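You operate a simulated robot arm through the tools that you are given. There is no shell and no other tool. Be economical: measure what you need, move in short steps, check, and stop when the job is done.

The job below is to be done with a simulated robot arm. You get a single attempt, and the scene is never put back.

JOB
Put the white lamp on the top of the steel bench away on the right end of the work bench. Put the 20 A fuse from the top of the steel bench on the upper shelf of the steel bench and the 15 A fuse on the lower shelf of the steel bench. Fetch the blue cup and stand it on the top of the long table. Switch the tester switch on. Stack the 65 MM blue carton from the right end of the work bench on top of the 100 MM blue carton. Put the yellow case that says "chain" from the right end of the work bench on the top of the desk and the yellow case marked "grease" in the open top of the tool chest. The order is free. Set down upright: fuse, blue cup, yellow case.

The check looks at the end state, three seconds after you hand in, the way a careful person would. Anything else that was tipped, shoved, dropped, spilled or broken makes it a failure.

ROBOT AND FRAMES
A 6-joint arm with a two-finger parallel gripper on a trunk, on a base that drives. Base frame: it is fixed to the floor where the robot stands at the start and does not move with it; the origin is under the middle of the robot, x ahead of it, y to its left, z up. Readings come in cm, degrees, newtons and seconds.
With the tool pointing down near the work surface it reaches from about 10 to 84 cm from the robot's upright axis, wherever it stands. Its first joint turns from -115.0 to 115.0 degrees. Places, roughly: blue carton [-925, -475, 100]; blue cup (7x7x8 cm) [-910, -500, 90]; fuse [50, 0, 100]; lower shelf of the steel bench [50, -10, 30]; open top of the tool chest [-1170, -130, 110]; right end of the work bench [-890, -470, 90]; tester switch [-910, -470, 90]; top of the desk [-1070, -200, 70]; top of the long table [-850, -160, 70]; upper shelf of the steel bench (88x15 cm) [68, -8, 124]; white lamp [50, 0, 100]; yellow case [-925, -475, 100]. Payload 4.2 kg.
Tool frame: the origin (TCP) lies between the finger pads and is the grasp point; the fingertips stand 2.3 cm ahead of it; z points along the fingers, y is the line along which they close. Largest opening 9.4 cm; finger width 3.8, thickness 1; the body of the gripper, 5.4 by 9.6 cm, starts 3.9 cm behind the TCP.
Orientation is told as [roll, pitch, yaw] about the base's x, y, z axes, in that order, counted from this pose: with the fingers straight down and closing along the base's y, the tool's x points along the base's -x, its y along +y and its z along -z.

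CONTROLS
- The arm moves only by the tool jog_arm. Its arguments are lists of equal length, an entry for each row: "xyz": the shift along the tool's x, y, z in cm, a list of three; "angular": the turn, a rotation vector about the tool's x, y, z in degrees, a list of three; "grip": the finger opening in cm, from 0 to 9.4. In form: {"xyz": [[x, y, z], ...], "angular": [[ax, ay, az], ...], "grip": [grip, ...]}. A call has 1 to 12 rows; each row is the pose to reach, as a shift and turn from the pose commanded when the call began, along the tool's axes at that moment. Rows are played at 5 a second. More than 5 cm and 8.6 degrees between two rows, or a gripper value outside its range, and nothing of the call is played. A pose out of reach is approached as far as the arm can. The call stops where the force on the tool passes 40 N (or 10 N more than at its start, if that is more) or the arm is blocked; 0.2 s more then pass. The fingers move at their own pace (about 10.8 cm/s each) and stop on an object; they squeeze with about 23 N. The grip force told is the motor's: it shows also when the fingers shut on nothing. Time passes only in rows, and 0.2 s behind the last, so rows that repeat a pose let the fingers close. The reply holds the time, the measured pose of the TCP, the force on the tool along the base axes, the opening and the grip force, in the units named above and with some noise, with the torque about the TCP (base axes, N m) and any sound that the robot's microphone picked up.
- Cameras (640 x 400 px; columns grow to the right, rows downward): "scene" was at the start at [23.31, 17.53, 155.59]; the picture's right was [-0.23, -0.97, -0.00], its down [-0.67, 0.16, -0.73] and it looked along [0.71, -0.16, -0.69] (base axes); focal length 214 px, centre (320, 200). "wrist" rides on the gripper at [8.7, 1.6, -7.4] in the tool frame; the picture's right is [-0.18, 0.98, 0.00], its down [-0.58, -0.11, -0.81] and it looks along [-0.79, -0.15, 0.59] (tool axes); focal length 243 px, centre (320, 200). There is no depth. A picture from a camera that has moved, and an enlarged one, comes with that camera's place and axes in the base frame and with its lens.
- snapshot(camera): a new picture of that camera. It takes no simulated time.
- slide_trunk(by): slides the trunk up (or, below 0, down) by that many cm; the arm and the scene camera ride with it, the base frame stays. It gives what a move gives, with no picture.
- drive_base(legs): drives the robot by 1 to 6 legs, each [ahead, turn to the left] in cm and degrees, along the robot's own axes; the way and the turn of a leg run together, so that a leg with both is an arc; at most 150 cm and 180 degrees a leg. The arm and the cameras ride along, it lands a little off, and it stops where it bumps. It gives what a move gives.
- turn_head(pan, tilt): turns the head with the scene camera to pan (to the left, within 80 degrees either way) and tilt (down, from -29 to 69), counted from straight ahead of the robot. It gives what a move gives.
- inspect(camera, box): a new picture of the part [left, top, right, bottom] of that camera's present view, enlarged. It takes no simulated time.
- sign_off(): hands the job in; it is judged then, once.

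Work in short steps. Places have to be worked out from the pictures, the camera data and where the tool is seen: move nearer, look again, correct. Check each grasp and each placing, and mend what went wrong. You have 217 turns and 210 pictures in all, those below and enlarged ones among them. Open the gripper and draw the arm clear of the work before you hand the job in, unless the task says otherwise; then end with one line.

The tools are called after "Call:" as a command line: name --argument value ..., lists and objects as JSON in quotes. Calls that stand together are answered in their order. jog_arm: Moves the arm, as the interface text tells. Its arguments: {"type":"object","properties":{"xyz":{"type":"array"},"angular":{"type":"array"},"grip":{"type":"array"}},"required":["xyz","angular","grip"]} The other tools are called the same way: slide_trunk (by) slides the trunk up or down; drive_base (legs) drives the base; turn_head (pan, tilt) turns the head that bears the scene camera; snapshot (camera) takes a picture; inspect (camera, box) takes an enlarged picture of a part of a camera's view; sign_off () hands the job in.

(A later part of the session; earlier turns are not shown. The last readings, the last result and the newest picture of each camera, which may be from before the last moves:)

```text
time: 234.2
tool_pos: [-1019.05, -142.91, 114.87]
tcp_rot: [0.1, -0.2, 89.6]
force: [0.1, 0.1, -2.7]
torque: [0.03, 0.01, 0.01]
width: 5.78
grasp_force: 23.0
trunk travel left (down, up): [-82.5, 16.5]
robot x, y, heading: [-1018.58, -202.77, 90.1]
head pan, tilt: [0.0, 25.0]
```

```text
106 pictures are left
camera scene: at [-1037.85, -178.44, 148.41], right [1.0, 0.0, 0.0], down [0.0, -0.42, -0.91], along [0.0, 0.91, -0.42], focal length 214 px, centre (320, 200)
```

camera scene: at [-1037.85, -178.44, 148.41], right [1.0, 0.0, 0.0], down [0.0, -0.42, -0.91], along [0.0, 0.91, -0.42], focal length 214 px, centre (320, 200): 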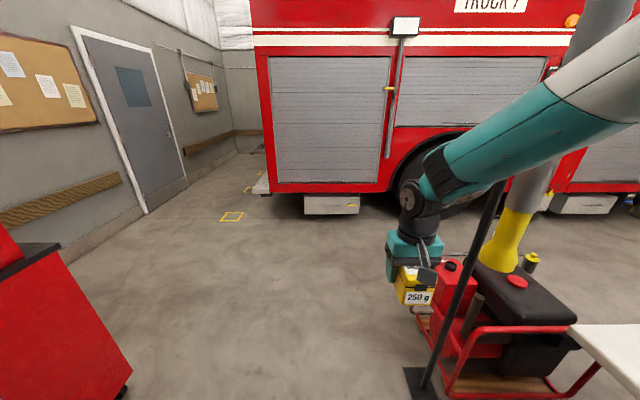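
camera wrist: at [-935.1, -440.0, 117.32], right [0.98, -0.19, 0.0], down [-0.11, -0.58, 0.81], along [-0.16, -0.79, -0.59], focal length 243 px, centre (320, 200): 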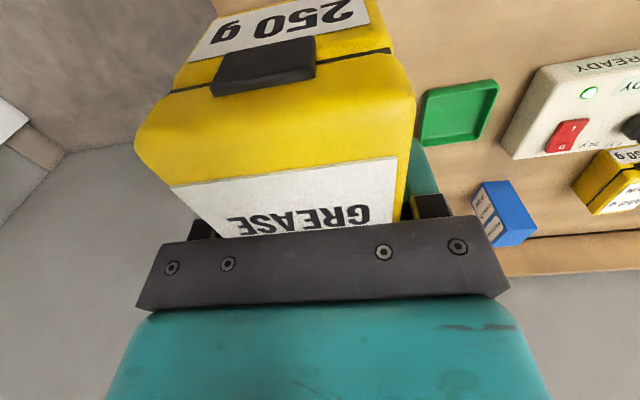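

I drive straight north past the pole to y≈-55, then look left at the chest.

Call:
drive_base --legs '[[148, 0]]'

Call:
turn_head --pan 75 --tilt 25

Call:
snapshot --camera "scene"

```text
time: 241.5
tool_pos: [-1018.31, 3.82, 114.97]
tcp_rot: [0.0, -0.2, 89.4]
force: [0.3, -0.2, -3.1]
torque: [0.01, -0.01, 0.01]
width: 5.79
grasp_force: 23.2
trunk travel left (down, up): [-82.5, 16.5]
robot x, y, heading: [-1017.8, -56.15, 89.5]
head pan, tilt: [0.0, 25.0]
```

```text
time: 243.0
tool_pos: [-1018.39, 3.87, 114.82]
tcp_rot: [0.0, -0.2, 89.5]
force: [0.5, 0.8, -3.2]
torque: [-0.02, -0.02, 0.01]
width: 5.79
grasp_force: 23.4
trunk travel left (down, up): [-82.5, 16.5]
robot x, y, heading: [-1017.92, -56.28, 89.9]
head pan, tilt: [75.0, 25.0]
```

```text
105 pictures are left
camera scene: at [-1046.24, -38.35, 148.41], right [0.26, 0.96, 0.0], down [0.41, -0.11, -0.91], along [-0.87, 0.24, -0.42], focal length 214 px, centre (320, 200)
```

scene: 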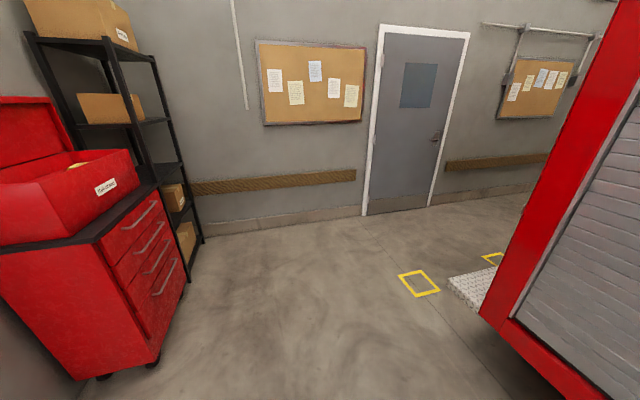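

The chest: cabinet with an open-lidded red box on top, drawers facing +y at y≈-111, x -1143..-1207. I drive to about (-1173,-28) and face it.

Call:
drive_base --legs '[[0, 80], [148, 0], [8, 0], [0, 100]]'

Call:
turn_head --pan 0 --tilt 30

Call:
snapshot --camera "scene"

Call:
snapshot --camera "wrist"

```text
time: 258.8
tool_pos: [-1172.46, -89.33, 114.99]
tcp_rot: [0.0, -0.1, -89.5]
force: [-0.4, 0.3, -2.8]
torque: [-0.02, 0.0, -0.02]
width: 5.78
grasp_force: 22.6
trunk travel left (down, up): [-82.5, 16.5]
robot x, y, heading: [-1174.04, -29.41, -89.2]
head pan, tilt: [75.0, 25.0]
```

```text
time: 260.2
tool_pos: [-1172.47, -89.31, 114.82]
tcp_rot: [0.0, -0.2, -89.5]
force: [-0.2, -1.0, -3.1]
torque: [0.01, 0.02, 0.0]
width: 5.79
grasp_force: 23.3
trunk travel left (down, up): [-82.5, 16.5]
robot x, y, heading: [-1174.0, -29.38, -89.0]
head pan, tilt: [0.0, 30.0]
```

```text
104 pictures are left
camera scene: at [-1154.06, -53.57, 147.62], right [-1.0, -0.01, 0.0], down [-0.01, 0.5, -0.87], along [0.01, -0.87, -0.5], focal length 214 px, centre (320, 200)
```

scene: 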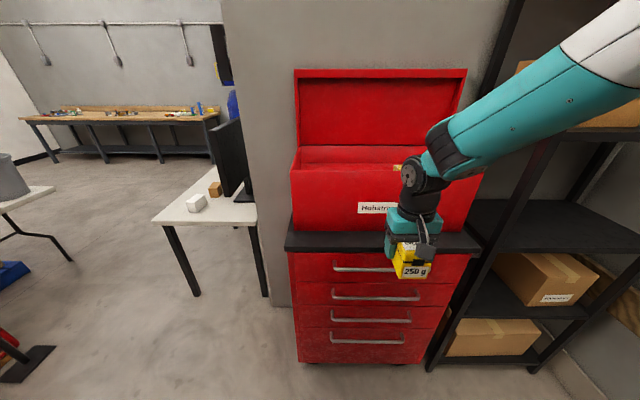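

```text
103 pictures are left
camera wrist: at [-1170.99, -80.65, 122.26], right [0.98, -0.18, 0.0], down [-0.1, -0.58, 0.81], along [-0.14, -0.8, -0.59], focal length 243 px, centre (320, 200)
```

wrist: 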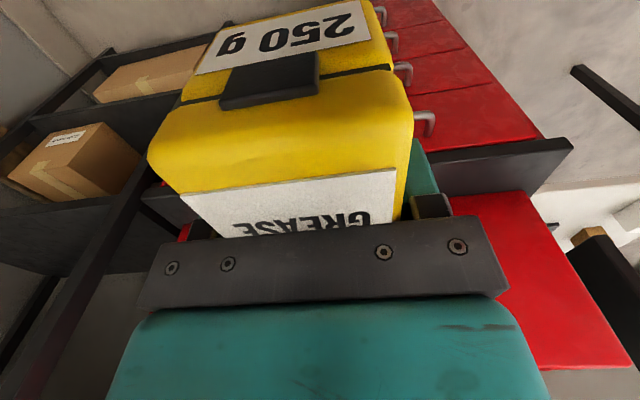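

The box rim is at z≈122, opening y -117..-143, x -1144..-1200. I raise the trunk, rotate the gripper 90° (case lengthwise along x) and drive a bit nearer.

Call:
slide_trunk --by 16

Call:
jog_arm --xyz '[[0, 0, -1.5], [0, 0, -3], [0, 0, -4.5], [0, 0, -6], [0, 0, -7.5], [0, 0, -9], [0, 0, -10], [0, 0, -10], [0, 0, -10], [0, 0, -10], [0, 0, -10]]' --angular '[[0, 0, -8], [0, 0, -16], [0, 0, -24], [0, 0, -32], [0, 0, -40], [0, 0, -48], [0, 0, -56], [0, 0, -64], [0, 0, -72], [0, 0, -80], [0, 0, -88]]' --grip '[3, 3, 3, 3, 3, 3, 3, 3, 3, 3, 3]'

Call:
drive_base --legs '[[22, 0]]'

Call:
turn_head --pan -5 --tilt 50

Call:
snapshot --camera "scene"

Call:
snapshot --camera "wrist"

```text
time: 262.1
tool_pos: [-1172.36, -89.32, 130.91]
tcp_rot: [-0.1, -0.2, -89.5]
force: [0.4, 0.6, -2.5]
torque: [-0.01, 0.04, 0.02]
width: 5.78
grasp_force: 23.0
trunk travel left (down, up): [-98.5, 0.5]
robot x, y, heading: [-1173.6, -29.75, -89.2]
head pan, tilt: [0.0, 30.0]
```

```text
time: 264.5
tool_pos: [-1172.47, -89.27, 140.82]
tcp_rot: [-0.2, 0.0, -1.4]
force: [0.4, 0.1, -2.4]
torque: [-0.01, -0.02, 0.02]
width: 5.79
grasp_force: 23.5
trunk travel left (down, up): [-98.5, 0.5]
robot x, y, heading: [-1173.96, -29.33, -89.5]
head pan, tilt: [0.0, 30.0]
```

```text
time: 266.1
tool_pos: [-1172.29, -111.17, 140.87]
tcp_rot: [-0.3, 0.0, -1.7]
force: [-0.4, -0.2, -2.1]
torque: [0.0, 0.0, -0.01]
width: 5.79
grasp_force: 22.5
trunk travel left (down, up): [-98.5, 0.5]
robot x, y, heading: [-1173.57, -51.46, -89.3]
head pan, tilt: [0.0, 30.0]
```

```text
time: 267.0
tool_pos: [-1172.23, -111.3, 140.95]
tcp_rot: [-0.2, 0.0, -1.6]
force: [0.4, 0.0, -2.9]
torque: [0.02, 0.01, 0.01]
width: 5.79
grasp_force: 23.3
trunk travel left (down, up): [-98.5, 0.5]
robot x, y, heading: [-1173.83, -51.51, -89.3]
head pan, tilt: [-5.0, 50.0]
```

```text
102 pictures are left
camera scene: at [-1154.49, -74.22, 160.67], right [-1.0, 0.07, 0.0], down [0.06, 0.76, -0.64], along [-0.05, -0.64, -0.77], focal length 214 px, centre (320, 200)
```

scene: 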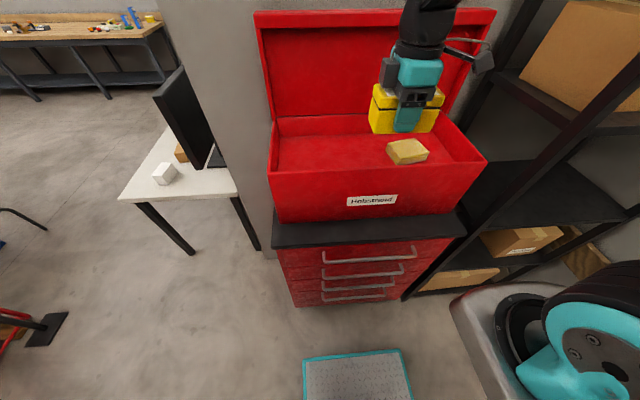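

```text
101 pictures are left
camera wrist: at [-1180.89, -109.41, 148.29], right [0.21, 0.98, 0.0], down [0.58, -0.12, 0.81], along [0.79, -0.17, -0.59], focal length 243 px, centre (320, 200)
```

wrist: 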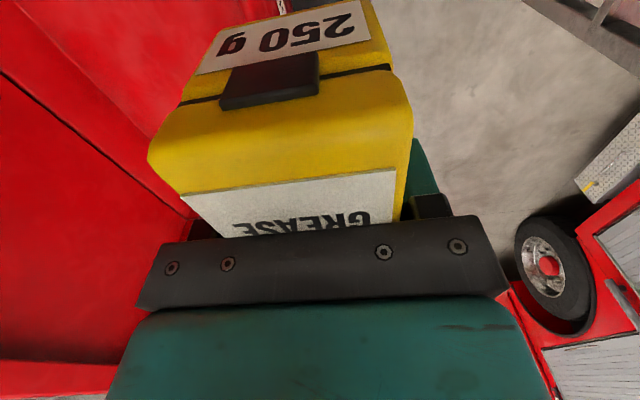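

I zoom into the box interior to judge its floor depth.

Call:
inspect --camera "scene" --box '[250, 80, 500, 240]'

```text
2.50 times, centred on (375, 160) of scene
camera zoom: at [-1154.49, -74.22, 160.67], right [-1.0, 0.07, 0.0], down [0.06, 0.76, -0.64], along [-0.05, -0.64, -0.77], focal length 536 px, centre (182, 300)
```

zoom: 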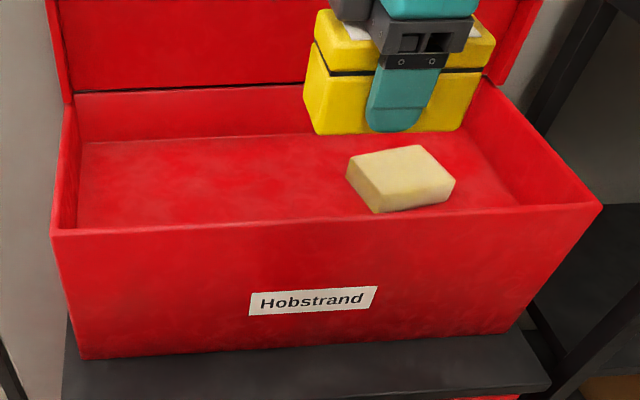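

Interior floor z≈114.5; a tan block occupies the right part. I'll put the case at (-1163,-130.5). I drive 8 cm nearer and move above the spot.

Call:
drive_base --legs '[[8, 0]]'

Call:
jog_arm --xyz '[[-3, -3, 0], [-6.3, -7, 0], [-9.4, -11, 0], [-9.4, -11, 4], [-9.4, -11, 8], [-9.4, -11, 12], [-9.4, -11, 15.5]]' --angular '[[0, 0, 0], [0, 0, 0], [0, 0, 0], [0, 0, 0], [0, 0, 0], [0, 0, 0], [0, 0, 0]]' --grip '[3, 3, 3, 3, 3, 3, 3]'

Call:
snapshot --camera "scene"

Call:
snapshot --camera "wrist"

```text
time: 268.0
tool_pos: [-1172.0, -119.3, 140.87]
tcp_rot: [-0.1, 0.1, -1.6]
force: [-0.4, 1.1, -1.4]
torque: [-0.03, -0.02, -0.01]
width: 5.82
grasp_force: 23.1
trunk travel left (down, up): [-98.5, 0.5]
robot x, y, heading: [-1173.68, -59.76, -89.3]
head pan, tilt: [-5.0, 50.0]
```

```text
refused: row 2 steps farther than a row can; nothing moved
```

```text
99 pictures are left
camera scene: at [-1154.38, -82.24, 160.67], right [-1.0, 0.07, 0.0], down [0.06, 0.76, -0.64], along [-0.05, -0.64, -0.77], focal length 214 px, centre (320, 200)
```

scene: 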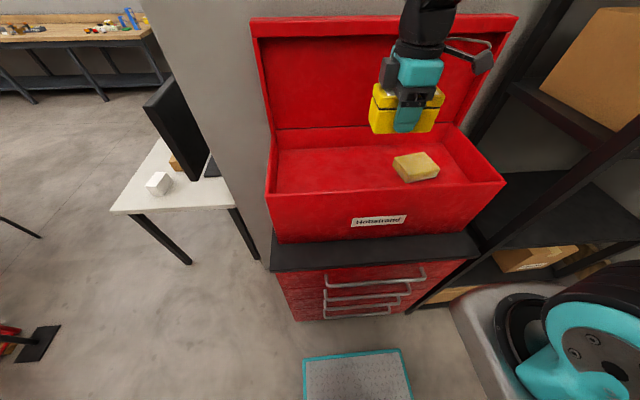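

```text
98 pictures are left
camera wrist: at [-1180.76, -117.44, 148.3], right [0.21, 0.98, 0.0], down [0.58, -0.12, 0.81], along [0.79, -0.17, -0.59], focal length 243 px, centre (320, 200)
```

wrist: 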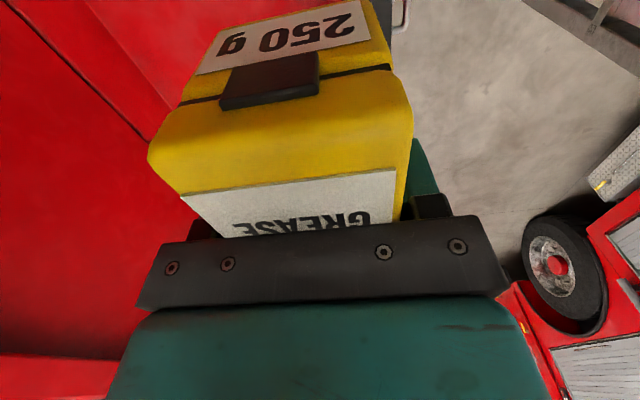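

One row was too long; I repeat with finer rows.

Call:
jog_arm --xyz '[[-2.5, -2.8, 0], [-5, -5.6, 0], [-7.2, -8.4, 0], [-9.4, -11, 0], [-9.4, -11, 4], [-9.4, -11, 8], [-9.4, -11, 12], [-9.4, -11, 15.5]]' --angular '[[0, 0, 0], [0, 0, 0], [0, 0, 0], [0, 0, 0], [0, 0, 0], [0, 0, 0], [0, 0, 0], [0, 0, 0]]' --grip '[3, 3, 3, 3, 3, 3, 3, 3]'

Call:
inspect --camera "scene" --box '[250, 40, 530, 250]'

Call:
snapshot --camera "wrist"

```text
time: 269.8
tool_pos: [-1163.05, -130.59, 125.29]
tcp_rot: [-0.2, 0.1, -1.5]
force: [0.1, 0.6, -2.7]
torque: [-0.02, 0.01, -0.02]
width: 5.77
grasp_force: 23.1
trunk travel left (down, up): [-98.5, 0.5]
robot x, y, heading: [-1173.39, -59.88, -89.3]
head pan, tilt: [-5.0, 50.0]
```

```text
1.90 times, centred on (390, 145) of scene
camera zoom: at [-1154.38, -82.26, 160.67], right [-1.0, 0.07, 0.0], down [0.06, 0.76, -0.64], along [-0.05, -0.64, -0.77], focal length 408 px, centre (187, 305)
```

zoom: 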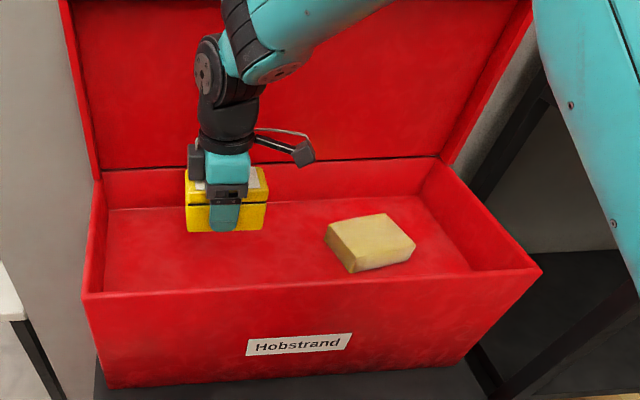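

```text
96 pictures are left
camera wrist: at [-1171.68, -128.75, 132.68], right [0.21, 0.98, 0.0], down [0.58, -0.12, 0.81], along [0.79, -0.17, -0.59], focal length 243 px, centre (320, 200)
```

wrist: 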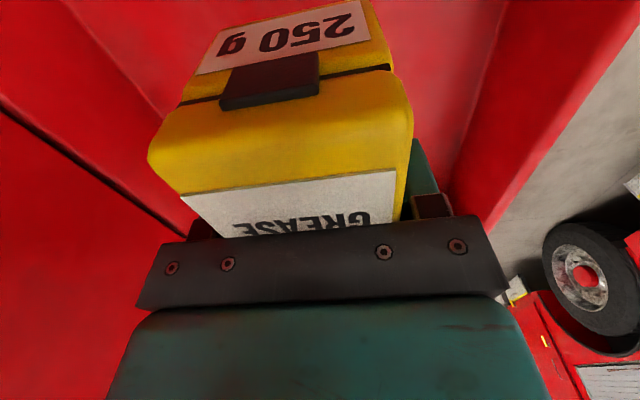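

Well inside. I lower to ~119.3 then feel for the floor.

Call:
jog_arm --xyz '[[0, 0, 3], [0, 0, 6], [0, 0, 6]]' --angular '[[0, 0, 0], [0, 0, 0], [0, 0, 0]]' --grip '[3, 3, 3]'

Call:
jog_arm --xyz '[[0, 0, 0.35], [0, 0, 0.7], [0, 0, 0.7]]' --angular '[[0, 0, 0], [0, 0, 0], [0, 0, 0]]' --grip '[3, 3, 3]'

```text
time: 270.6
tool_pos: [-1162.99, -130.64, 119.3]
tcp_rot: [-0.3, 0.0, -1.7]
force: [0.2, 0.2, -2.1]
torque: [0.02, 0.01, -0.02]
width: 5.78
grasp_force: 23.2
trunk travel left (down, up): [-98.5, 0.5]
robot x, y, heading: [-1173.52, -59.39, -89.2]
head pan, tilt: [-5.0, 50.0]
```

```text
time: 271.4
tool_pos: [-1162.97, -130.68, 118.8]
tcp_rot: [-0.1, -0.1, -1.7]
force: [0.1, 0.2, -2.7]
torque: [0.02, 0.01, 0.02]
width: 5.79
grasp_force: 23.3
trunk travel left (down, up): [-98.5, 0.5]
robot x, y, heading: [-1173.2, -59.91, -88.9]
head pan, tilt: [-5.0, 50.0]
```

Call:
jog_arm --xyz '[[0, 0, 0.35], [0, 0, 0.7], [0, 0, 0.7]]' --angular '[[0, 0, 0], [0, 0, 0], [0, 0, 0]]' --grip '[3, 3, 3]'

Call:
inspect --camera "scene" --box '[280, 80, 480, 220]'

```text
time: 272.2
tool_pos: [-1163.01, -130.73, 118.02]
tcp_rot: [-0.3, 0.1, -1.6]
force: [0.2, -0.8, -1.7]
torque: [-0.03, -0.01, -0.03]
width: 5.81
grasp_force: 23.0
trunk travel left (down, up): [-98.5, 0.5]
robot x, y, heading: [-1173.79, -59.22, -89.3]
head pan, tilt: [-5.0, 50.0]
```

```text
2.86 times, centred on (380, 150) of scene
camera zoom: at [-1154.37, -82.28, 160.66], right [-1.0, 0.07, 0.0], down [0.06, 0.76, -0.64], along [-0.05, -0.64, -0.77], focal length 613 px, centre (149, 343)
```

zoom: 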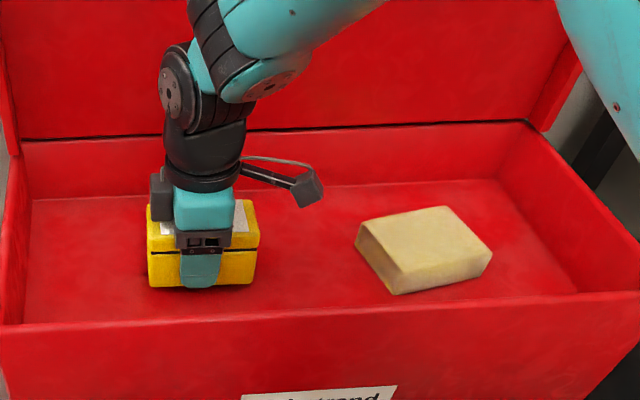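

Still no contact; I continue in small steps.

Call:
jog_arm --xyz '[[0, 0, 0.3], [0, 0, 0.6], [0, 0, 0.6]]' --angular '[[0, 0, 0], [0, 0, 0], [0, 0, 0]]' --grip '[3, 3, 3]'

Call:
jog_arm --xyz '[[0, 0, 0.3], [0, 0, 0.3]]' --angular '[[0, 0, 0], [0, 0, 0]]' --grip '[3, 3]'

```text
time: 273.0
tool_pos: [-1163.06, -130.57, 117.44]
tcp_rot: [-0.3, 0.1, -1.5]
force: [0.2, -0.2, -2.8]
torque: [0.02, -0.02, -0.01]
width: 5.79
grasp_force: 23.1
trunk travel left (down, up): [-98.5, 0.5]
robot x, y, heading: [-1173.44, -59.69, -89.3]
head pan, tilt: [-5.0, 50.0]
```

```text
time: 273.6
tool_pos: [-1162.91, -130.65, 117.08]
tcp_rot: [-0.3, 0.0, -1.6]
force: [-0.2, -0.6, -2.2]
torque: [-0.01, -0.01, -0.02]
width: 5.79
grasp_force: 23.3
trunk travel left (down, up): [-98.5, 0.5]
robot x, y, heading: [-1173.52, -59.37, -89.2]
head pan, tilt: [-5.0, 50.0]
```

Call:
jog_arm --xyz '[[0, 0, 0.3], [0, 0, 0.6], [0, 0, 0.6]]' --angular '[[0, 0, 0], [0, 0, 0], [0, 0, 0]]' --grip '[3, 3, 3]'

Call:
jog_arm --xyz '[[0, 0, 0.3], [0, 0, 0.6], [0, 0, 0.6]]' --angular '[[0, 0, 0], [0, 0, 0], [0, 0, 0]]' --grip '[3, 3, 3]'

Call:
inspect --camera "scene" --box '[280, 80, 480, 220]'

```text
time: 274.4
tool_pos: [-1162.93, -130.66, 116.66]
tcp_rot: [-0.4, 0.1, -1.6]
force: [-1.7, -0.8, 20.1]
torque: [0.64, -0.26, 0.08]
width: 5.77
grasp_force: 22.8
trunk travel left (down, up): [-98.5, 0.5]
robot x, y, heading: [-1173.66, -59.82, -89.3]
head pan, tilt: [-5.0, 50.0]
```

```text
time: 274.9
tool_pos: [-1162.99, -130.69, 116.73]
tcp_rot: [-0.6, -0.2, -1.6]
force: [-1.8, 2.4, 18.2]
torque: [0.64, 0.55, 0.12]
width: 5.81
grasp_force: 22.8
trunk travel left (down, up): [-98.5, 0.5]
robot x, y, heading: [-1173.52, -59.69, -89.1]
head pan, tilt: [-5.0, 50.0]
stopped in row 2: the force on the tool passed its limit at 44 N (the readings are from after the stop); the commanded pose is now the measured one
```

```text
2.86 times, centred on (380, 150) of scene
camera zoom: at [-1154.4, -82.16, 160.67], right [-1.0, 0.07, 0.0], down [0.06, 0.76, -0.64], along [-0.05, -0.64, -0.77], focal length 613 px, centre (149, 343)
```

zoom: 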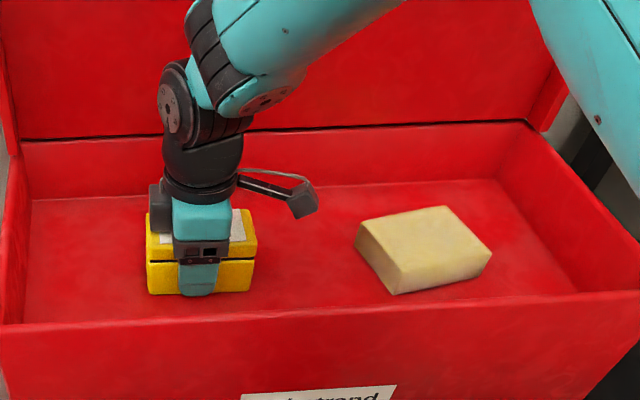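

On the floor of the box. I release and rise straight up.

Call:
jog_arm --xyz '[[0, 0, -0.1], [0, 0, -0.1], [0, 0, -0.1], [0, 0, -4], [0, 0, -8.5], [0, 0, -13], [0, 0, -17.5], [0, 0, -22]]' --angular '[[0, 0, 0], [0, 0, 0], [0, 0, 0], [0, 0, 0], [0, 0, 0], [0, 0, 0], [0, 0, 0], [0, 0, 0]]' --grip '[7, 8.5, 8.5, 8.5, 8.5, 8.5, 8.5, 8.5]'

Call:
snapshot --camera "scene"

```text
time: 276.7
tool_pos: [-1162.88, -130.45, 138.59]
tcp_rot: [-0.3, -0.1, -1.6]
force: [0.2, 0.1, -0.1]
torque: [0.0, 0.03, 0.02]
width: 8.5
grasp_force: 0.1
trunk travel left (down, up): [-98.5, 0.5]
robot x, y, heading: [-1173.5, -59.4, -89.2]
head pan, tilt: [-5.0, 50.0]
```

```text
93 pictures are left
camera scene: at [-1154.37, -82.3, 160.66], right [-1.0, 0.07, 0.0], down [0.06, 0.76, -0.64], along [-0.05, -0.64, -0.77], focal length 214 px, centre (320, 200)
```

scene: 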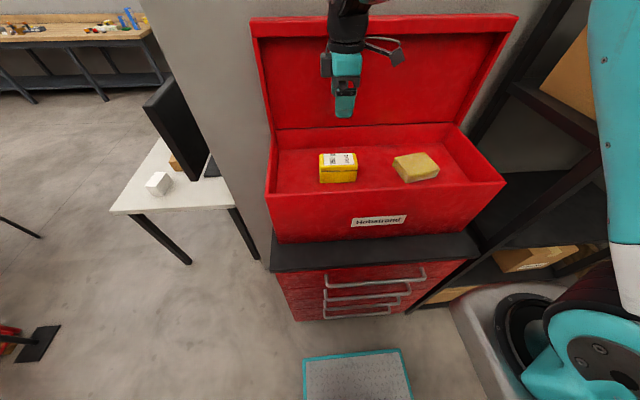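

GREASE is in the chest, upright. I return for CHAIN the same way.

Call:
drive_base --legs '[[-35, 0], [0, 80], [150, 0], [8, 0], [0, -81]]'

Call:
turn_head --pan 0 --tilt 35

Call:
snapshot --camera "scene"

```text
time: 292.1
tool_pos: [-965.39, -97.04, 138.61]
tcp_rot: [-0.2, -0.6, 38.7]
force: [0.3, 3.8, 0.3]
torque: [-0.14, 0.0, 0.07]
width: 8.36
grasp_force: 0.1
trunk travel left (down, up): [-98.5, 0.5]
robot x, y, heading: [-1017.92, -48.37, -51.4]
head pan, tilt: [-5.0, 50.0]
stopped in leg 5: the force on the tool passed its limit at 103 N (the readings are from after the stop); the commanded pose is now the measured one
```

```text
time: 292.9
tool_pos: [-965.4, -97.1, 138.6]
tcp_rot: [-0.3, -0.5, 38.7]
force: [0.3, 5.8, -2.2]
torque: [-0.25, 0.08, 0.18]
width: 8.3
grasp_force: 0.1
trunk travel left (down, up): [-98.5, 0.5]
robot x, y, heading: [-1017.69, -48.48, -51.7]
head pan, tilt: [0.0, 35.0]
```

```text
92 pictures are left
camera scene: at [-987.49, -55.1, 162.83], right [-0.78, -0.62, 0.0], down [-0.36, 0.45, -0.82], along [0.51, -0.64, -0.57], focal length 214 px, centre (320, 200)
```

scene: 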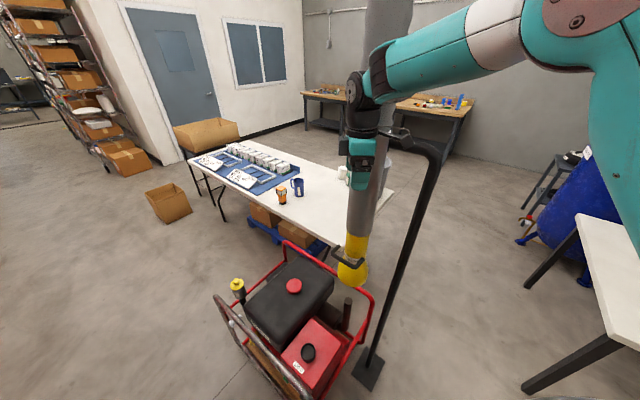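

The hand bumped the exhaust-pipe stand during the turn (force limit stop). I turn back left to get clear and check the stand.

Call:
drive_base --legs '[[0, 25]]'

Call:
snapshot --camera "scene"

Call:
turn_head --pan -40 --tilt 30

Call:
snapshot --camera "scene"

```text
time: 294.6
tool_pos: [-949.64, -70.25, 138.5]
tcp_rot: [-0.2, -0.6, 63.9]
force: [0.2, -0.7, 0.1]
torque: [0.0, -0.03, 0.02]
width: 8.48
grasp_force: 0.0
trunk travel left (down, up): [-98.5, 0.5]
robot x, y, heading: [-1018.15, -48.3, -26.1]
head pan, tilt: [0.0, 35.0]
```

```text
91 pictures are left
camera scene: at [-987.56, -41.69, 162.84], right [-0.44, -0.9, 0.0], down [-0.51, 0.25, -0.82], along [0.73, -0.36, -0.57], focal length 214 px, centre (320, 200)
```

scene: 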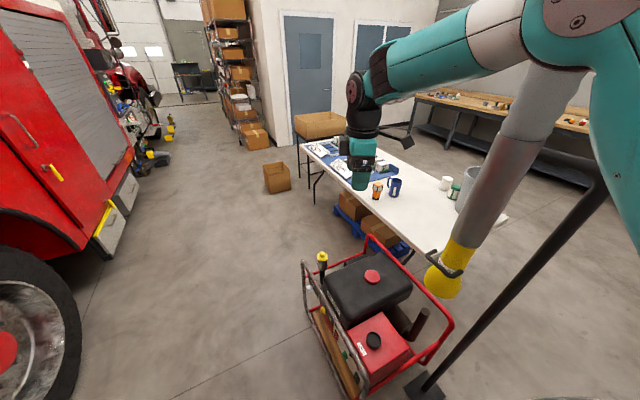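

```text
time: 295.6
tool_pos: [-949.66, -70.37, 138.62]
tcp_rot: [-0.3, -0.6, 63.8]
force: [0.9, 0.5, 0.9]
torque: [0.02, 0.01, 0.04]
width: 8.48
grasp_force: 0.1
trunk travel left (down, up): [-98.5, 0.5]
robot x, y, heading: [-1017.55, -48.41, -26.4]
head pan, tilt: [-40.0, 30.0]
```

```text
90 pictures are left
camera scene: at [-991.81, -46.05, 163.62], right [-0.92, -0.4, 0.0], down [-0.2, 0.46, -0.87], along [0.35, -0.79, -0.5], focal length 214 px, centre (320, 200)
```

scene: 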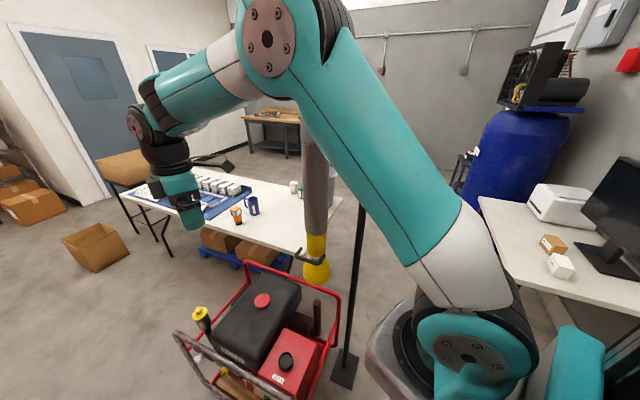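

The stand is upright and unmoved (base still at (-980,-109)). I pull the arm in and to the right, then turn left the long way round, keeping away from the stand.

Call:
jog_arm --xyz '[[4, 2, 0], [8, 4, 0], [12, 6, 0], [16, 8, 0]]' --angular '[[0, 0, 0], [0, 0, 0], [0, 0, 0], [0, 0, 0]]' --grip '[8.5, 8.5, 8.5, 8.5]'

Call:
drive_base --legs '[[0, 150], [0, 146]]'

Call:
turn_head --pan 20 --tilt 25

Call:
snapshot --camera "scene"

```text
time: 296.6
tool_pos: [-963.98, -81.09, 138.41]
tcp_rot: [-0.2, -0.6, 63.8]
force: [0.3, -0.5, -0.2]
torque: [-0.02, 0.01, -0.03]
width: 8.5
grasp_force: 0.1
trunk travel left (down, up): [-98.5, 0.5]
robot x, y, heading: [-1017.79, -48.4, -26.7]
head pan, tilt: [-40.0, 30.0]
```

```text
time: 309.3
tool_pos: [-1022.52, -111.13, 138.53]
tcp_rot: [-0.3, -0.6, 0.8]
force: [0.4, -0.1, -0.4]
torque: [-0.01, 0.04, 0.01]
width: 8.51
grasp_force: 0.0
trunk travel left (down, up): [-98.5, 0.5]
robot x, y, heading: [-1017.65, -48.52, -89.3]
head pan, tilt: [-40.0, 30.0]
```

```text
time: 310.6
tool_pos: [-1022.64, -111.16, 138.24]
tcp_rot: [-0.3, -0.6, 0.9]
force: [-0.4, 0.6, 0.4]
torque: [-0.01, 0.0, -0.01]
width: 8.51
grasp_force: 0.1
trunk travel left (down, up): [-98.5, 0.5]
robot x, y, heading: [-1018.01, -48.52, -89.4]
head pan, tilt: [20.0, 25.0]
```

```text
89 pictures are left
camera scene: at [-994.81, -72.08, 164.42], right [-0.94, -0.35, 0.0], down [-0.15, 0.4, -0.91], along [0.32, -0.85, -0.42], focal length 214 px, centre (320, 200)
```

scene: 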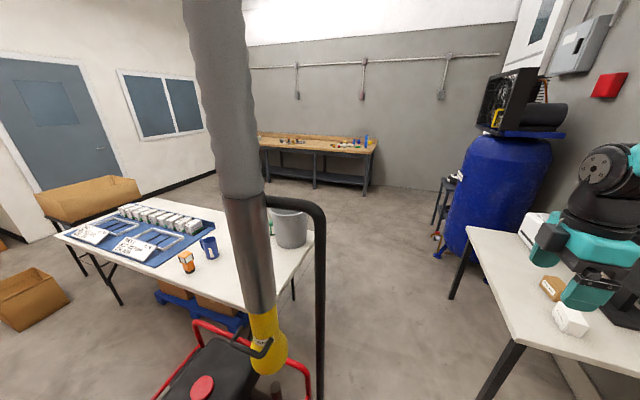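

The way south is clear. I drive straight along x≈-1018.

Call:
turn_head --pan 0 --tilt 30

Call:
drive_base --legs '[[0, -1], [60, 0], [90, 0]]'

```text
time: 311.4
tool_pos: [-1022.56, -111.21, 138.35]
tcp_rot: [-0.3, -0.6, 0.9]
force: [0.5, -0.4, 0.4]
torque: [-0.02, 0.02, 0.03]
width: 8.49
grasp_force: 0.1
trunk travel left (down, up): [-98.5, 0.5]
robot x, y, heading: [-1017.71, -48.5, -89.3]
head pan, tilt: [0.0, 30.0]
```

```text
time: 319.5
tool_pos: [-1023.86, -262.71, 138.43]
tcp_rot: [-0.3, -0.7, 0.1]
force: [-0.7, -0.1, -0.1]
torque: [0.04, 0.02, 0.02]
width: 8.5
grasp_force: 0.0
trunk travel left (down, up): [-98.5, 0.5]
robot x, y, heading: [-1018.32, -199.79, -89.9]
head pan, tilt: [0.0, 30.0]
```

Now to the work bench in front of the CHAIN case near (-890,-483).

Call:
drive_base --legs '[[0, 40], [150, 0], [45, 0], [0, -40]]'

Call:
jog_arm --xyz '[[0, 0, 0], [0, 0, 0], [0, 0, 0], [0, 0, 0], [0, 0, 0], [0, 0, 0], [0, 0, 0], [0, 0, 0], [0, 0, 0], [0, 0, 0], [0, 0, 0], [0, 0, 0]]' --angular '[[0, 0, 8], [0, 0, 16], [0, 0, 24], [0, 0, 32], [0, 0, 40], [0, 0, 48], [0, 0, 56], [0, 0, 64], [0, 0, 72], [0, 0, 80], [0, 0, 86], [0, 0, 90]]' --grip '[9.4, 9.4, 9.4, 9.4, 9.4, 9.4, 9.4, 9.4, 9.4, 9.4, 9.4, 9.4]'

Call:
snapshot --camera "scene"

```text
time: 321.0
tool_pos: [-1006.09, -261.98, 138.56]
tcp_rot: [-0.3, -0.8, 16.6]
force: [-0.4, -1.6, 0.6]
torque: [-0.01, -0.03, 0.02]
width: 8.5
grasp_force: 0.0
trunk travel left (down, up): [-98.5, 0.5]
robot x, y, heading: [-1017.98, -200.13, -73.6]
head pan, tilt: [0.0, 30.0]
stopped in leg 1: the robot was blocked; the commanded pose is now the measured one
```

```text
time: 323.6
tool_pos: [-1005.87, -261.87, 138.46]
tcp_rot: [0.7, -0.3, -73.5]
force: [-0.9, -0.1, 0.8]
torque: [0.02, -0.01, -0.01]
width: 9.45
grasp_force: 0.0
trunk travel left (down, up): [-98.5, 0.5]
robot x, y, heading: [-1017.96, -200.16, -73.5]
head pan, tilt: [0.0, 30.0]
```

```text
88 pictures are left
camera scene: at [-992.22, -217.83, 163.62], right [-0.96, -0.28, 0.0], down [-0.14, 0.48, -0.87], along [0.24, -0.83, -0.5], focal length 214 px, centre (320, 200)
```

scene: 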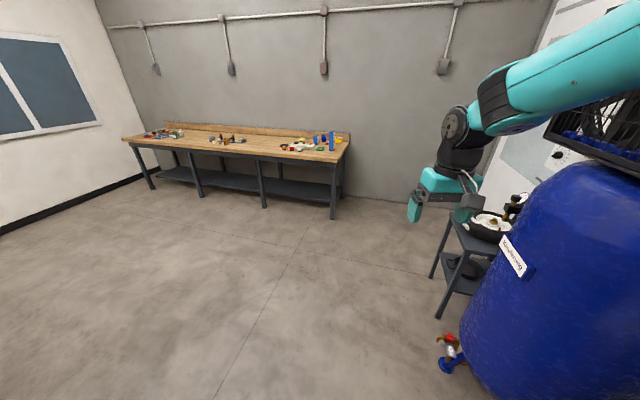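

The base's rear touched the desk while turning, so I undo the turn, drive forward clear of the desk, then check it.

Call:
drive_base --legs '[[0, -14], [65, 0]]'

Call:
turn_head --pan -80 --tilt 35

Call:
snapshot --camera "scene"

```text
time: 328.1
tool_pos: [-1018.23, -327.9, 138.45]
tcp_rot: [0.7, -0.2, -87.2]
force: [-0.3, -0.6, 0.0]
torque: [-0.01, -0.01, 0.0]
width: 9.4
grasp_force: 0.1
trunk travel left (down, up): [-98.5, 0.5]
robot x, y, heading: [-1015.64, -264.7, -87.7]
head pan, tilt: [0.0, 30.0]
```

```text
time: 329.6
tool_pos: [-1018.26, -327.87, 138.43]
tcp_rot: [0.8, -0.2, -87.2]
force: [-1.0, 0.2, -0.2]
torque: [-0.04, 0.01, -0.01]
width: 9.41
grasp_force: 0.0
trunk travel left (down, up): [-98.5, 0.5]
robot x, y, heading: [-1015.02, -265.09, -87.4]
head pan, tilt: [-80.0, 35.0]
```

```text
87 pictures are left
camera scene: at [-1003.75, -281.28, 162.84], right [-0.21, 0.98, 0.0], down [0.56, 0.12, -0.82], along [-0.8, -0.18, -0.57], focal length 214 px, centre (320, 200)
```

scene: 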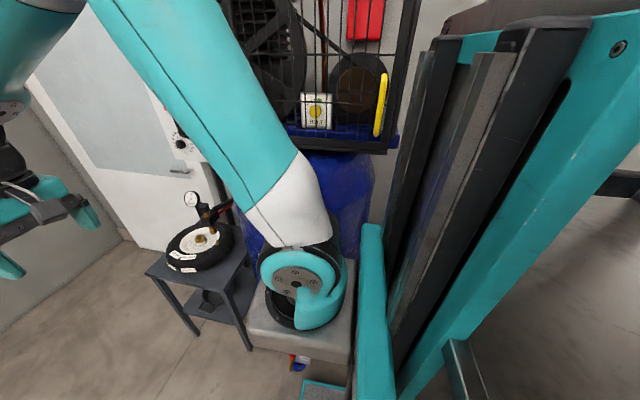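

I leave in an arc so the tail keeps clear of the desk and the air stand, then go to (-893,-352).

Call:
drive_base --legs '[[30, 15], [30, 20], [0, 35], [107, 0], [0, -72]]'

Call:
turn_head --pan 0 --tilt 35

Call:
snapshot --camera "scene"

```text
time: 343.2
tool_pos: [-899.51, -416.28, 138.52]
tcp_rot: [0.7, -0.3, -89.7]
force: [0.5, -0.5, -0.3]
torque: [-0.01, -0.01, -0.01]
width: 9.39
grasp_force: 0.2
trunk travel left (down, up): [-98.5, 0.5]
robot x, y, heading: [-893.82, -353.16, -90.4]
head pan, tilt: [-80.0, 35.0]
```

```text
time: 344.7
tool_pos: [-899.53, -416.3, 138.46]
tcp_rot: [0.7, -0.1, -89.7]
force: [0.2, -0.2, 0.1]
torque: [0.01, -0.03, 0.02]
width: 9.4
grasp_force: 0.0
trunk travel left (down, up): [-98.5, 0.5]
robot x, y, heading: [-894.02, -353.75, -90.3]
head pan, tilt: [0.0, 35.0]
```

```text
86 pictures are left
camera scene: at [-874.36, -377.76, 162.84], right [-1.0, 0.0, 0.0], down [0.0, 0.57, -0.82], along [0.0, -0.82, -0.57], focal length 214 px, centre (320, 200)
```

scene: 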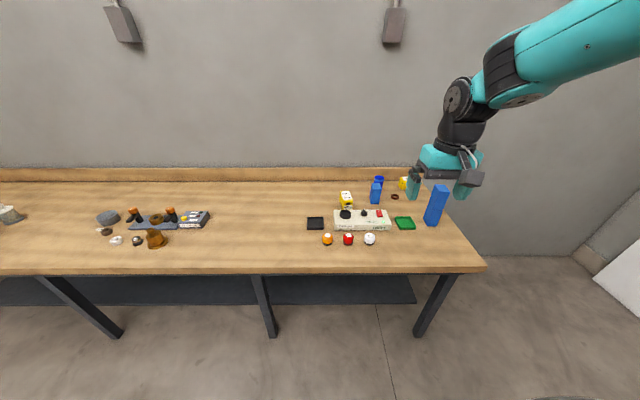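

Everything is intact. I lower the trunk 16 cm and drive up to the bench.

Call:
slide_trunk --by -16

Call:
drive_base --legs '[[55, 0]]'

Call:
snapshot --camera "wrist"

Call:
snapshot --camera "scene"

```text
time: 346.6
tool_pos: [-899.48, -416.3, 122.45]
tcp_rot: [0.7, -0.2, -89.7]
force: [0.3, -0.3, 0.1]
torque: [-0.01, 0.01, 0.04]
width: 9.42
grasp_force: 0.1
trunk travel left (down, up): [-82.5, 16.5]
robot x, y, heading: [-893.49, -353.33, -90.2]
head pan, tilt: [0.0, 35.0]
```

```text
time: 349.7
tool_pos: [-899.79, -471.18, 122.34]
tcp_rot: [0.6, -0.2, -89.8]
force: [-0.5, 0.6, 0.7]
torque: [-0.02, 0.02, 0.01]
width: 9.41
grasp_force: 0.1
trunk travel left (down, up): [-82.5, 16.5]
robot x, y, heading: [-894.11, -408.59, -90.3]
head pan, tilt: [0.0, 35.0]
```

```text
85 pictures are left
camera wrist: at [-898.42, -462.59, 129.78], right [0.98, -0.18, 0.01], down [-0.12, -0.58, 0.81], along [-0.14, -0.8, -0.59], focal length 243 px, centre (320, 200)
```

wrist: 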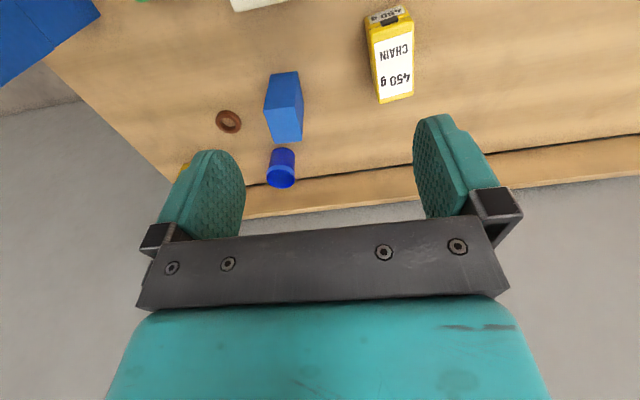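

```text
84 pictures are left
camera scene: at [-874.61, -432.71, 146.84], right [-1.0, 0.0, 0.0], down [0.0, 0.57, -0.82], along [0.0, -0.82, -0.57], focal length 214 px, centre (320, 200)
```

scene: 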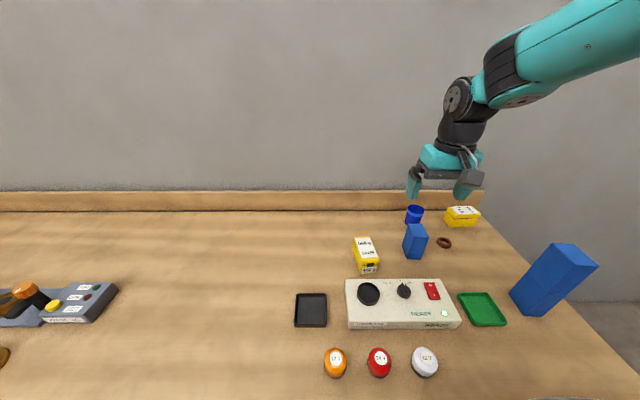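

CHAIN centre ≈(-890.2,-482.7), yawed +8.6°. I move above it with matching yaw.

Call:
jog_arm --xyz '[[-2.4, 2, 4], [-4.8, 4, 7.5], [-7.2, 6, 11], [-9.4, 7.9, 14.5], [-11.5, 9.6, 18], [-11.5, 9.6, 22]]' --angular '[[0, 0, -2], [0, 0, -4], [0, 0, -6], [0, 0, -8.5], [0, 0, -8.5], [0, 0, -8.5]]' --grip '[9.4, 9.4, 9.4, 9.4, 9.4, 9.4]'

Call:
snapshot --camera "wrist"

```text
refused: row 1 steps farther than a row can; nothing moved
```

```text
83 pictures are left
camera wrist: at [-898.42, -462.59, 129.78], right [0.98, -0.18, 0.01], down [-0.12, -0.58, 0.81], along [-0.14, -0.8, -0.59], focal length 243 px, centre (320, 200)
```

wrist: 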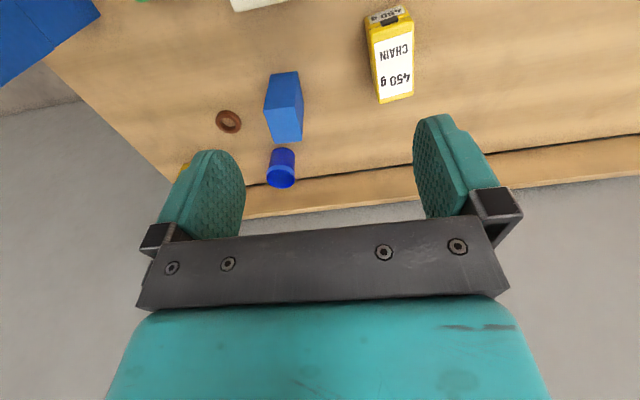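

Row step slightly too long; I split it finer.

Call:
jog_arm --xyz '[[-2, 1.7, 3.2], [-4, 3.4, 6.4], [-6, 5.1, 9.6], [-8, 6.8, 12.8], [-10, 8.4, 16], [-11.5, 9.6, 19], [-11.5, 9.6, 22]]' --angular '[[0, 0, -2], [0, 0, -4], [0, 0, -6], [0, 0, -8.5], [0, 0, -8.5], [0, 0, -8.5], [0, 0, -8.5]]' --grip '[9.4, 9.4, 9.4, 9.4, 9.4, 9.4, 9.4]'

Call:
snapshot --camera "wrist"

Call:
inspect --camera "scene" --box '[290, 150, 540, 340]'

```text
time: 351.3
tool_pos: [-889.9, -482.85, 100.62]
tcp_rot: [0.6, -0.4, -81.3]
force: [-0.4, 0.2, -0.3]
torque: [-0.04, 0.0, 0.0]
width: 9.4
grasp_force: 0.0
trunk travel left (down, up): [-82.5, 16.5]
robot x, y, heading: [-894.06, -408.37, -90.3]
head pan, tilt: [0.0, 35.0]
```

```text
82 pictures are left
camera wrist: at [-889.78, -474.02, 107.95], right [1.0, -0.03, 0.01], down [-0.03, -0.59, 0.81], along [-0.02, -0.81, -0.59], focal length 243 px, centre (320, 200)
```

wrist: 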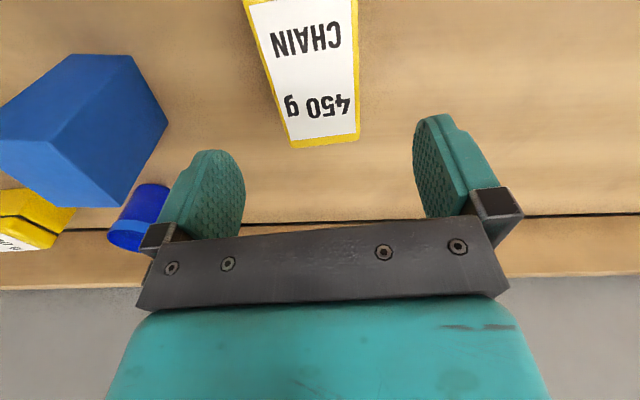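

```text
2.11 times, centred on (415, 245) of scene
camera zoom: at [-874.61, -432.68, 146.85], right [-1.0, 0.0, 0.0], down [0.0, 0.57, -0.82], along [0.0, -0.82, -0.57], focal length 452 px, centre (120, 105)
```

zoom: 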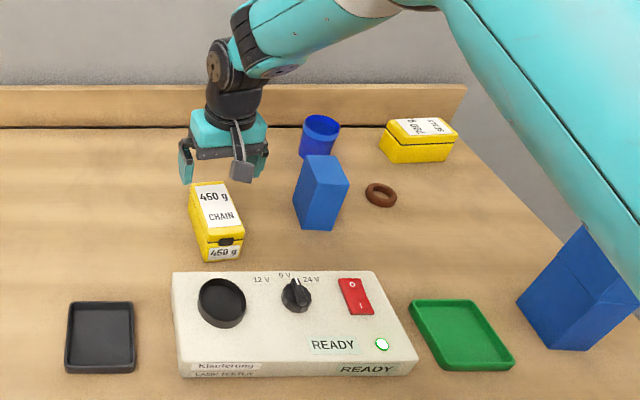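

Aligned within a couple of mm. I descend to z≈89.5 and close.

Call:
jog_arm --xyz '[[0, -0.3, 4], [0, -0.3, 8], [0, -0.3, 11], [0, -0.3, 11], [0, -0.3, 11], [0, -0.3, 11]]' --angular '[[0, 0, 2], [0, 0, 2], [0, 0, 2], [0, 0, 2], [0, 0, 2], [0, 0, 2]]' --grip '[9.4, 9.4, 9.4, 6, 3, 3]'

Call:
snapshot --camera "wrist"

```text
time: 352.7
tool_pos: [-890.12, -482.95, 89.64]
tcp_rot: [0.7, -0.4, -83.3]
force: [-2.1, -1.3, 1.1]
torque: [-0.4, 0.22, -0.08]
width: 5.78
grasp_force: 23.1
trunk travel left (down, up): [-82.5, 16.5]
robot x, y, heading: [-894.04, -408.45, -90.4]
head pan, tilt: [0.0, 35.0]
```

```text
80 pictures are left
camera wrist: at [-889.6, -474.13, 96.99], right [1.0, -0.07, 0.01], down [-0.05, -0.59, 0.81], along [-0.05, -0.81, -0.59], focal length 243 px, centre (320, 200)
```

wrist: 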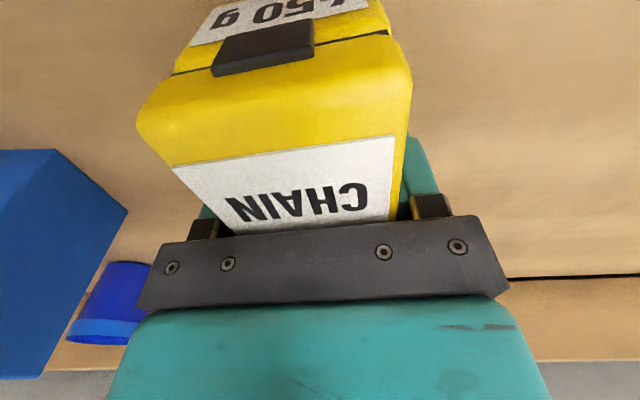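

CHAIN is gripped. I lift it, pull the arm in a little, and drive toward the desk via a clear diagonal.

Call:
jog_arm --xyz '[[0, 0, -4], [0, 0, -8.5], [0, 0, -13], [0, 0, -17.5], [3, 0, -21.5], [7, 0, -23]]' --angular '[[0, 0, 0], [0, 0, 0], [0, 0, 0], [0, 0, 0], [0, 0, 0], [0, 0, 0]]' --grip '[3, 3, 3, 3, 3, 3]'

Call:
drive_base --legs '[[-50, 0], [0, -144], [80, 0], [79, 0], [0, 53]]'

Call:
turn_head --pan -5 --tilt 40

Call:
snapshot --camera "scene"

```text
time: 354.1
tool_pos: [-891.27, -475.8, 112.62]
tcp_rot: [0.7, -0.3, -83.3]
force: [-1.0, -1.0, -5.0]
torque: [-0.04, 0.0, 0.03]
width: 5.81
grasp_force: 23.0
trunk travel left (down, up): [-82.5, 16.5]
robot x, y, heading: [-894.16, -408.55, -90.3]
head pan, tilt: [0.0, 35.0]
```

```text
time: 373.2
tool_pos: [-1052.28, -228.66, 112.61]
tcp_rot: [0.7, -0.4, -174.5]
force: [0.4, -0.4, -3.9]
torque: [0.01, 0.04, -0.01]
width: 5.78
grasp_force: 22.5
trunk travel left (down, up): [-82.5, 16.5]
robot x, y, heading: [-985.18, -227.2, 178.7]
head pan, tilt: [0.0, 35.0]
```

```text
time: 373.9
tool_pos: [-1052.27, -228.73, 112.54]
tcp_rot: [0.7, -0.3, -174.6]
force: [-0.2, 0.6, -4.7]
torque: [0.01, 0.01, 0.03]
width: 5.77
grasp_force: 23.3
trunk travel left (down, up): [-82.5, 16.5]
robot x, y, heading: [-984.72, -227.15, 178.5]
head pan, tilt: [-5.0, 40.0]
```

```text
79 pictures are left
camera scene: at [-1009.0, -245.51, 146.08], right [0.11, 0.99, 0.0], down [0.64, -0.07, -0.77], along [-0.76, 0.09, -0.64], focal length 214 px, centre (320, 200)
```

scene: 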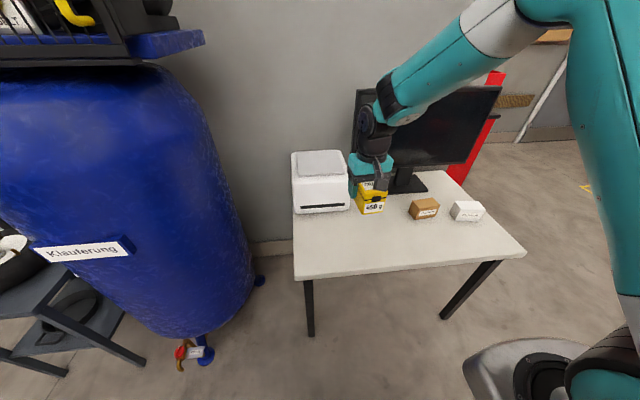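

The desk hasn't moved. The free surface is in front of the monitor at about (-1066,-212). I move over it, then lower the trunk.

Call:
jog_arm --xyz '[[0, -4, 0], [0, -8, 0], [-3, -11, 0], [-6, -14, 0], [-9, -16, 0], [-12, -17.9, 0]]' --angular '[[0, 0, 1], [0, 0, 2], [0, 0, 3], [0, 0, 4], [0, 0, 5], [0, 0, 5.5]]' --grip '[3, 3, 3, 3, 3, 3]'

Call:
slide_trunk --by -18

Call:
snapshot --camera "scene"

Call:
snapshot --camera "wrist"

```text
time: 375.3
tool_pos: [-1066.0, -211.99, 112.61]
tcp_rot: [0.6, -0.2, -179.9]
force: [0.4, -0.8, -4.0]
torque: [0.01, 0.09, -0.02]
width: 5.77
grasp_force: 23.4
trunk travel left (down, up): [-82.5, 16.5]
robot x, y, heading: [-985.06, -227.33, 178.5]
head pan, tilt: [-5.0, 40.0]
```

```text
time: 377.3
tool_pos: [-1065.87, -211.93, 94.53]
tcp_rot: [0.7, -0.3, -180.0]
force: [0.0, -0.4, -4.9]
torque: [0.02, 0.01, 0.0]
width: 5.8
grasp_force: 22.4
trunk travel left (down, up): [-64.5, 34.5]
robot x, y, heading: [-984.9, -227.29, 178.5]
head pan, tilt: [-5.0, 40.0]
```

```text
78 pictures are left
camera scene: at [-1009.0, -245.5, 128.08], right [0.11, 0.99, 0.0], down [0.64, -0.07, -0.77], along [-0.76, 0.09, -0.64], focal length 214 px, centre (320, 200)
```

scene: 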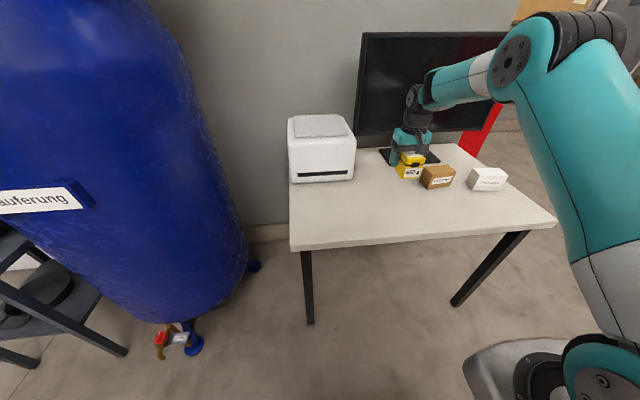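

```text
77 pictures are left
camera wrist: at [-1057.39, -213.58, 101.86], right [-0.18, -0.98, 0.01], down [-0.58, 0.12, 0.81], along [-0.8, 0.14, -0.59], focal length 243 px, centre (320, 200)
```

wrist: 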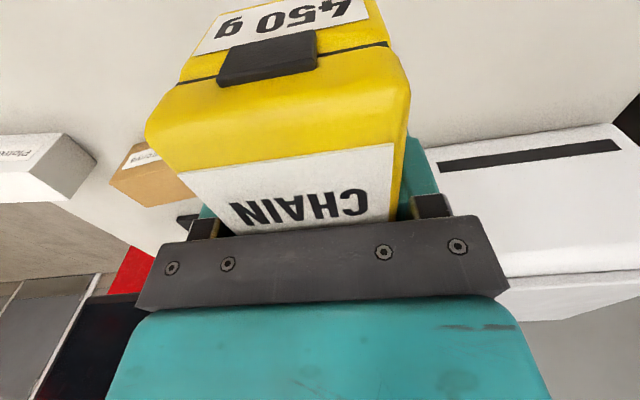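

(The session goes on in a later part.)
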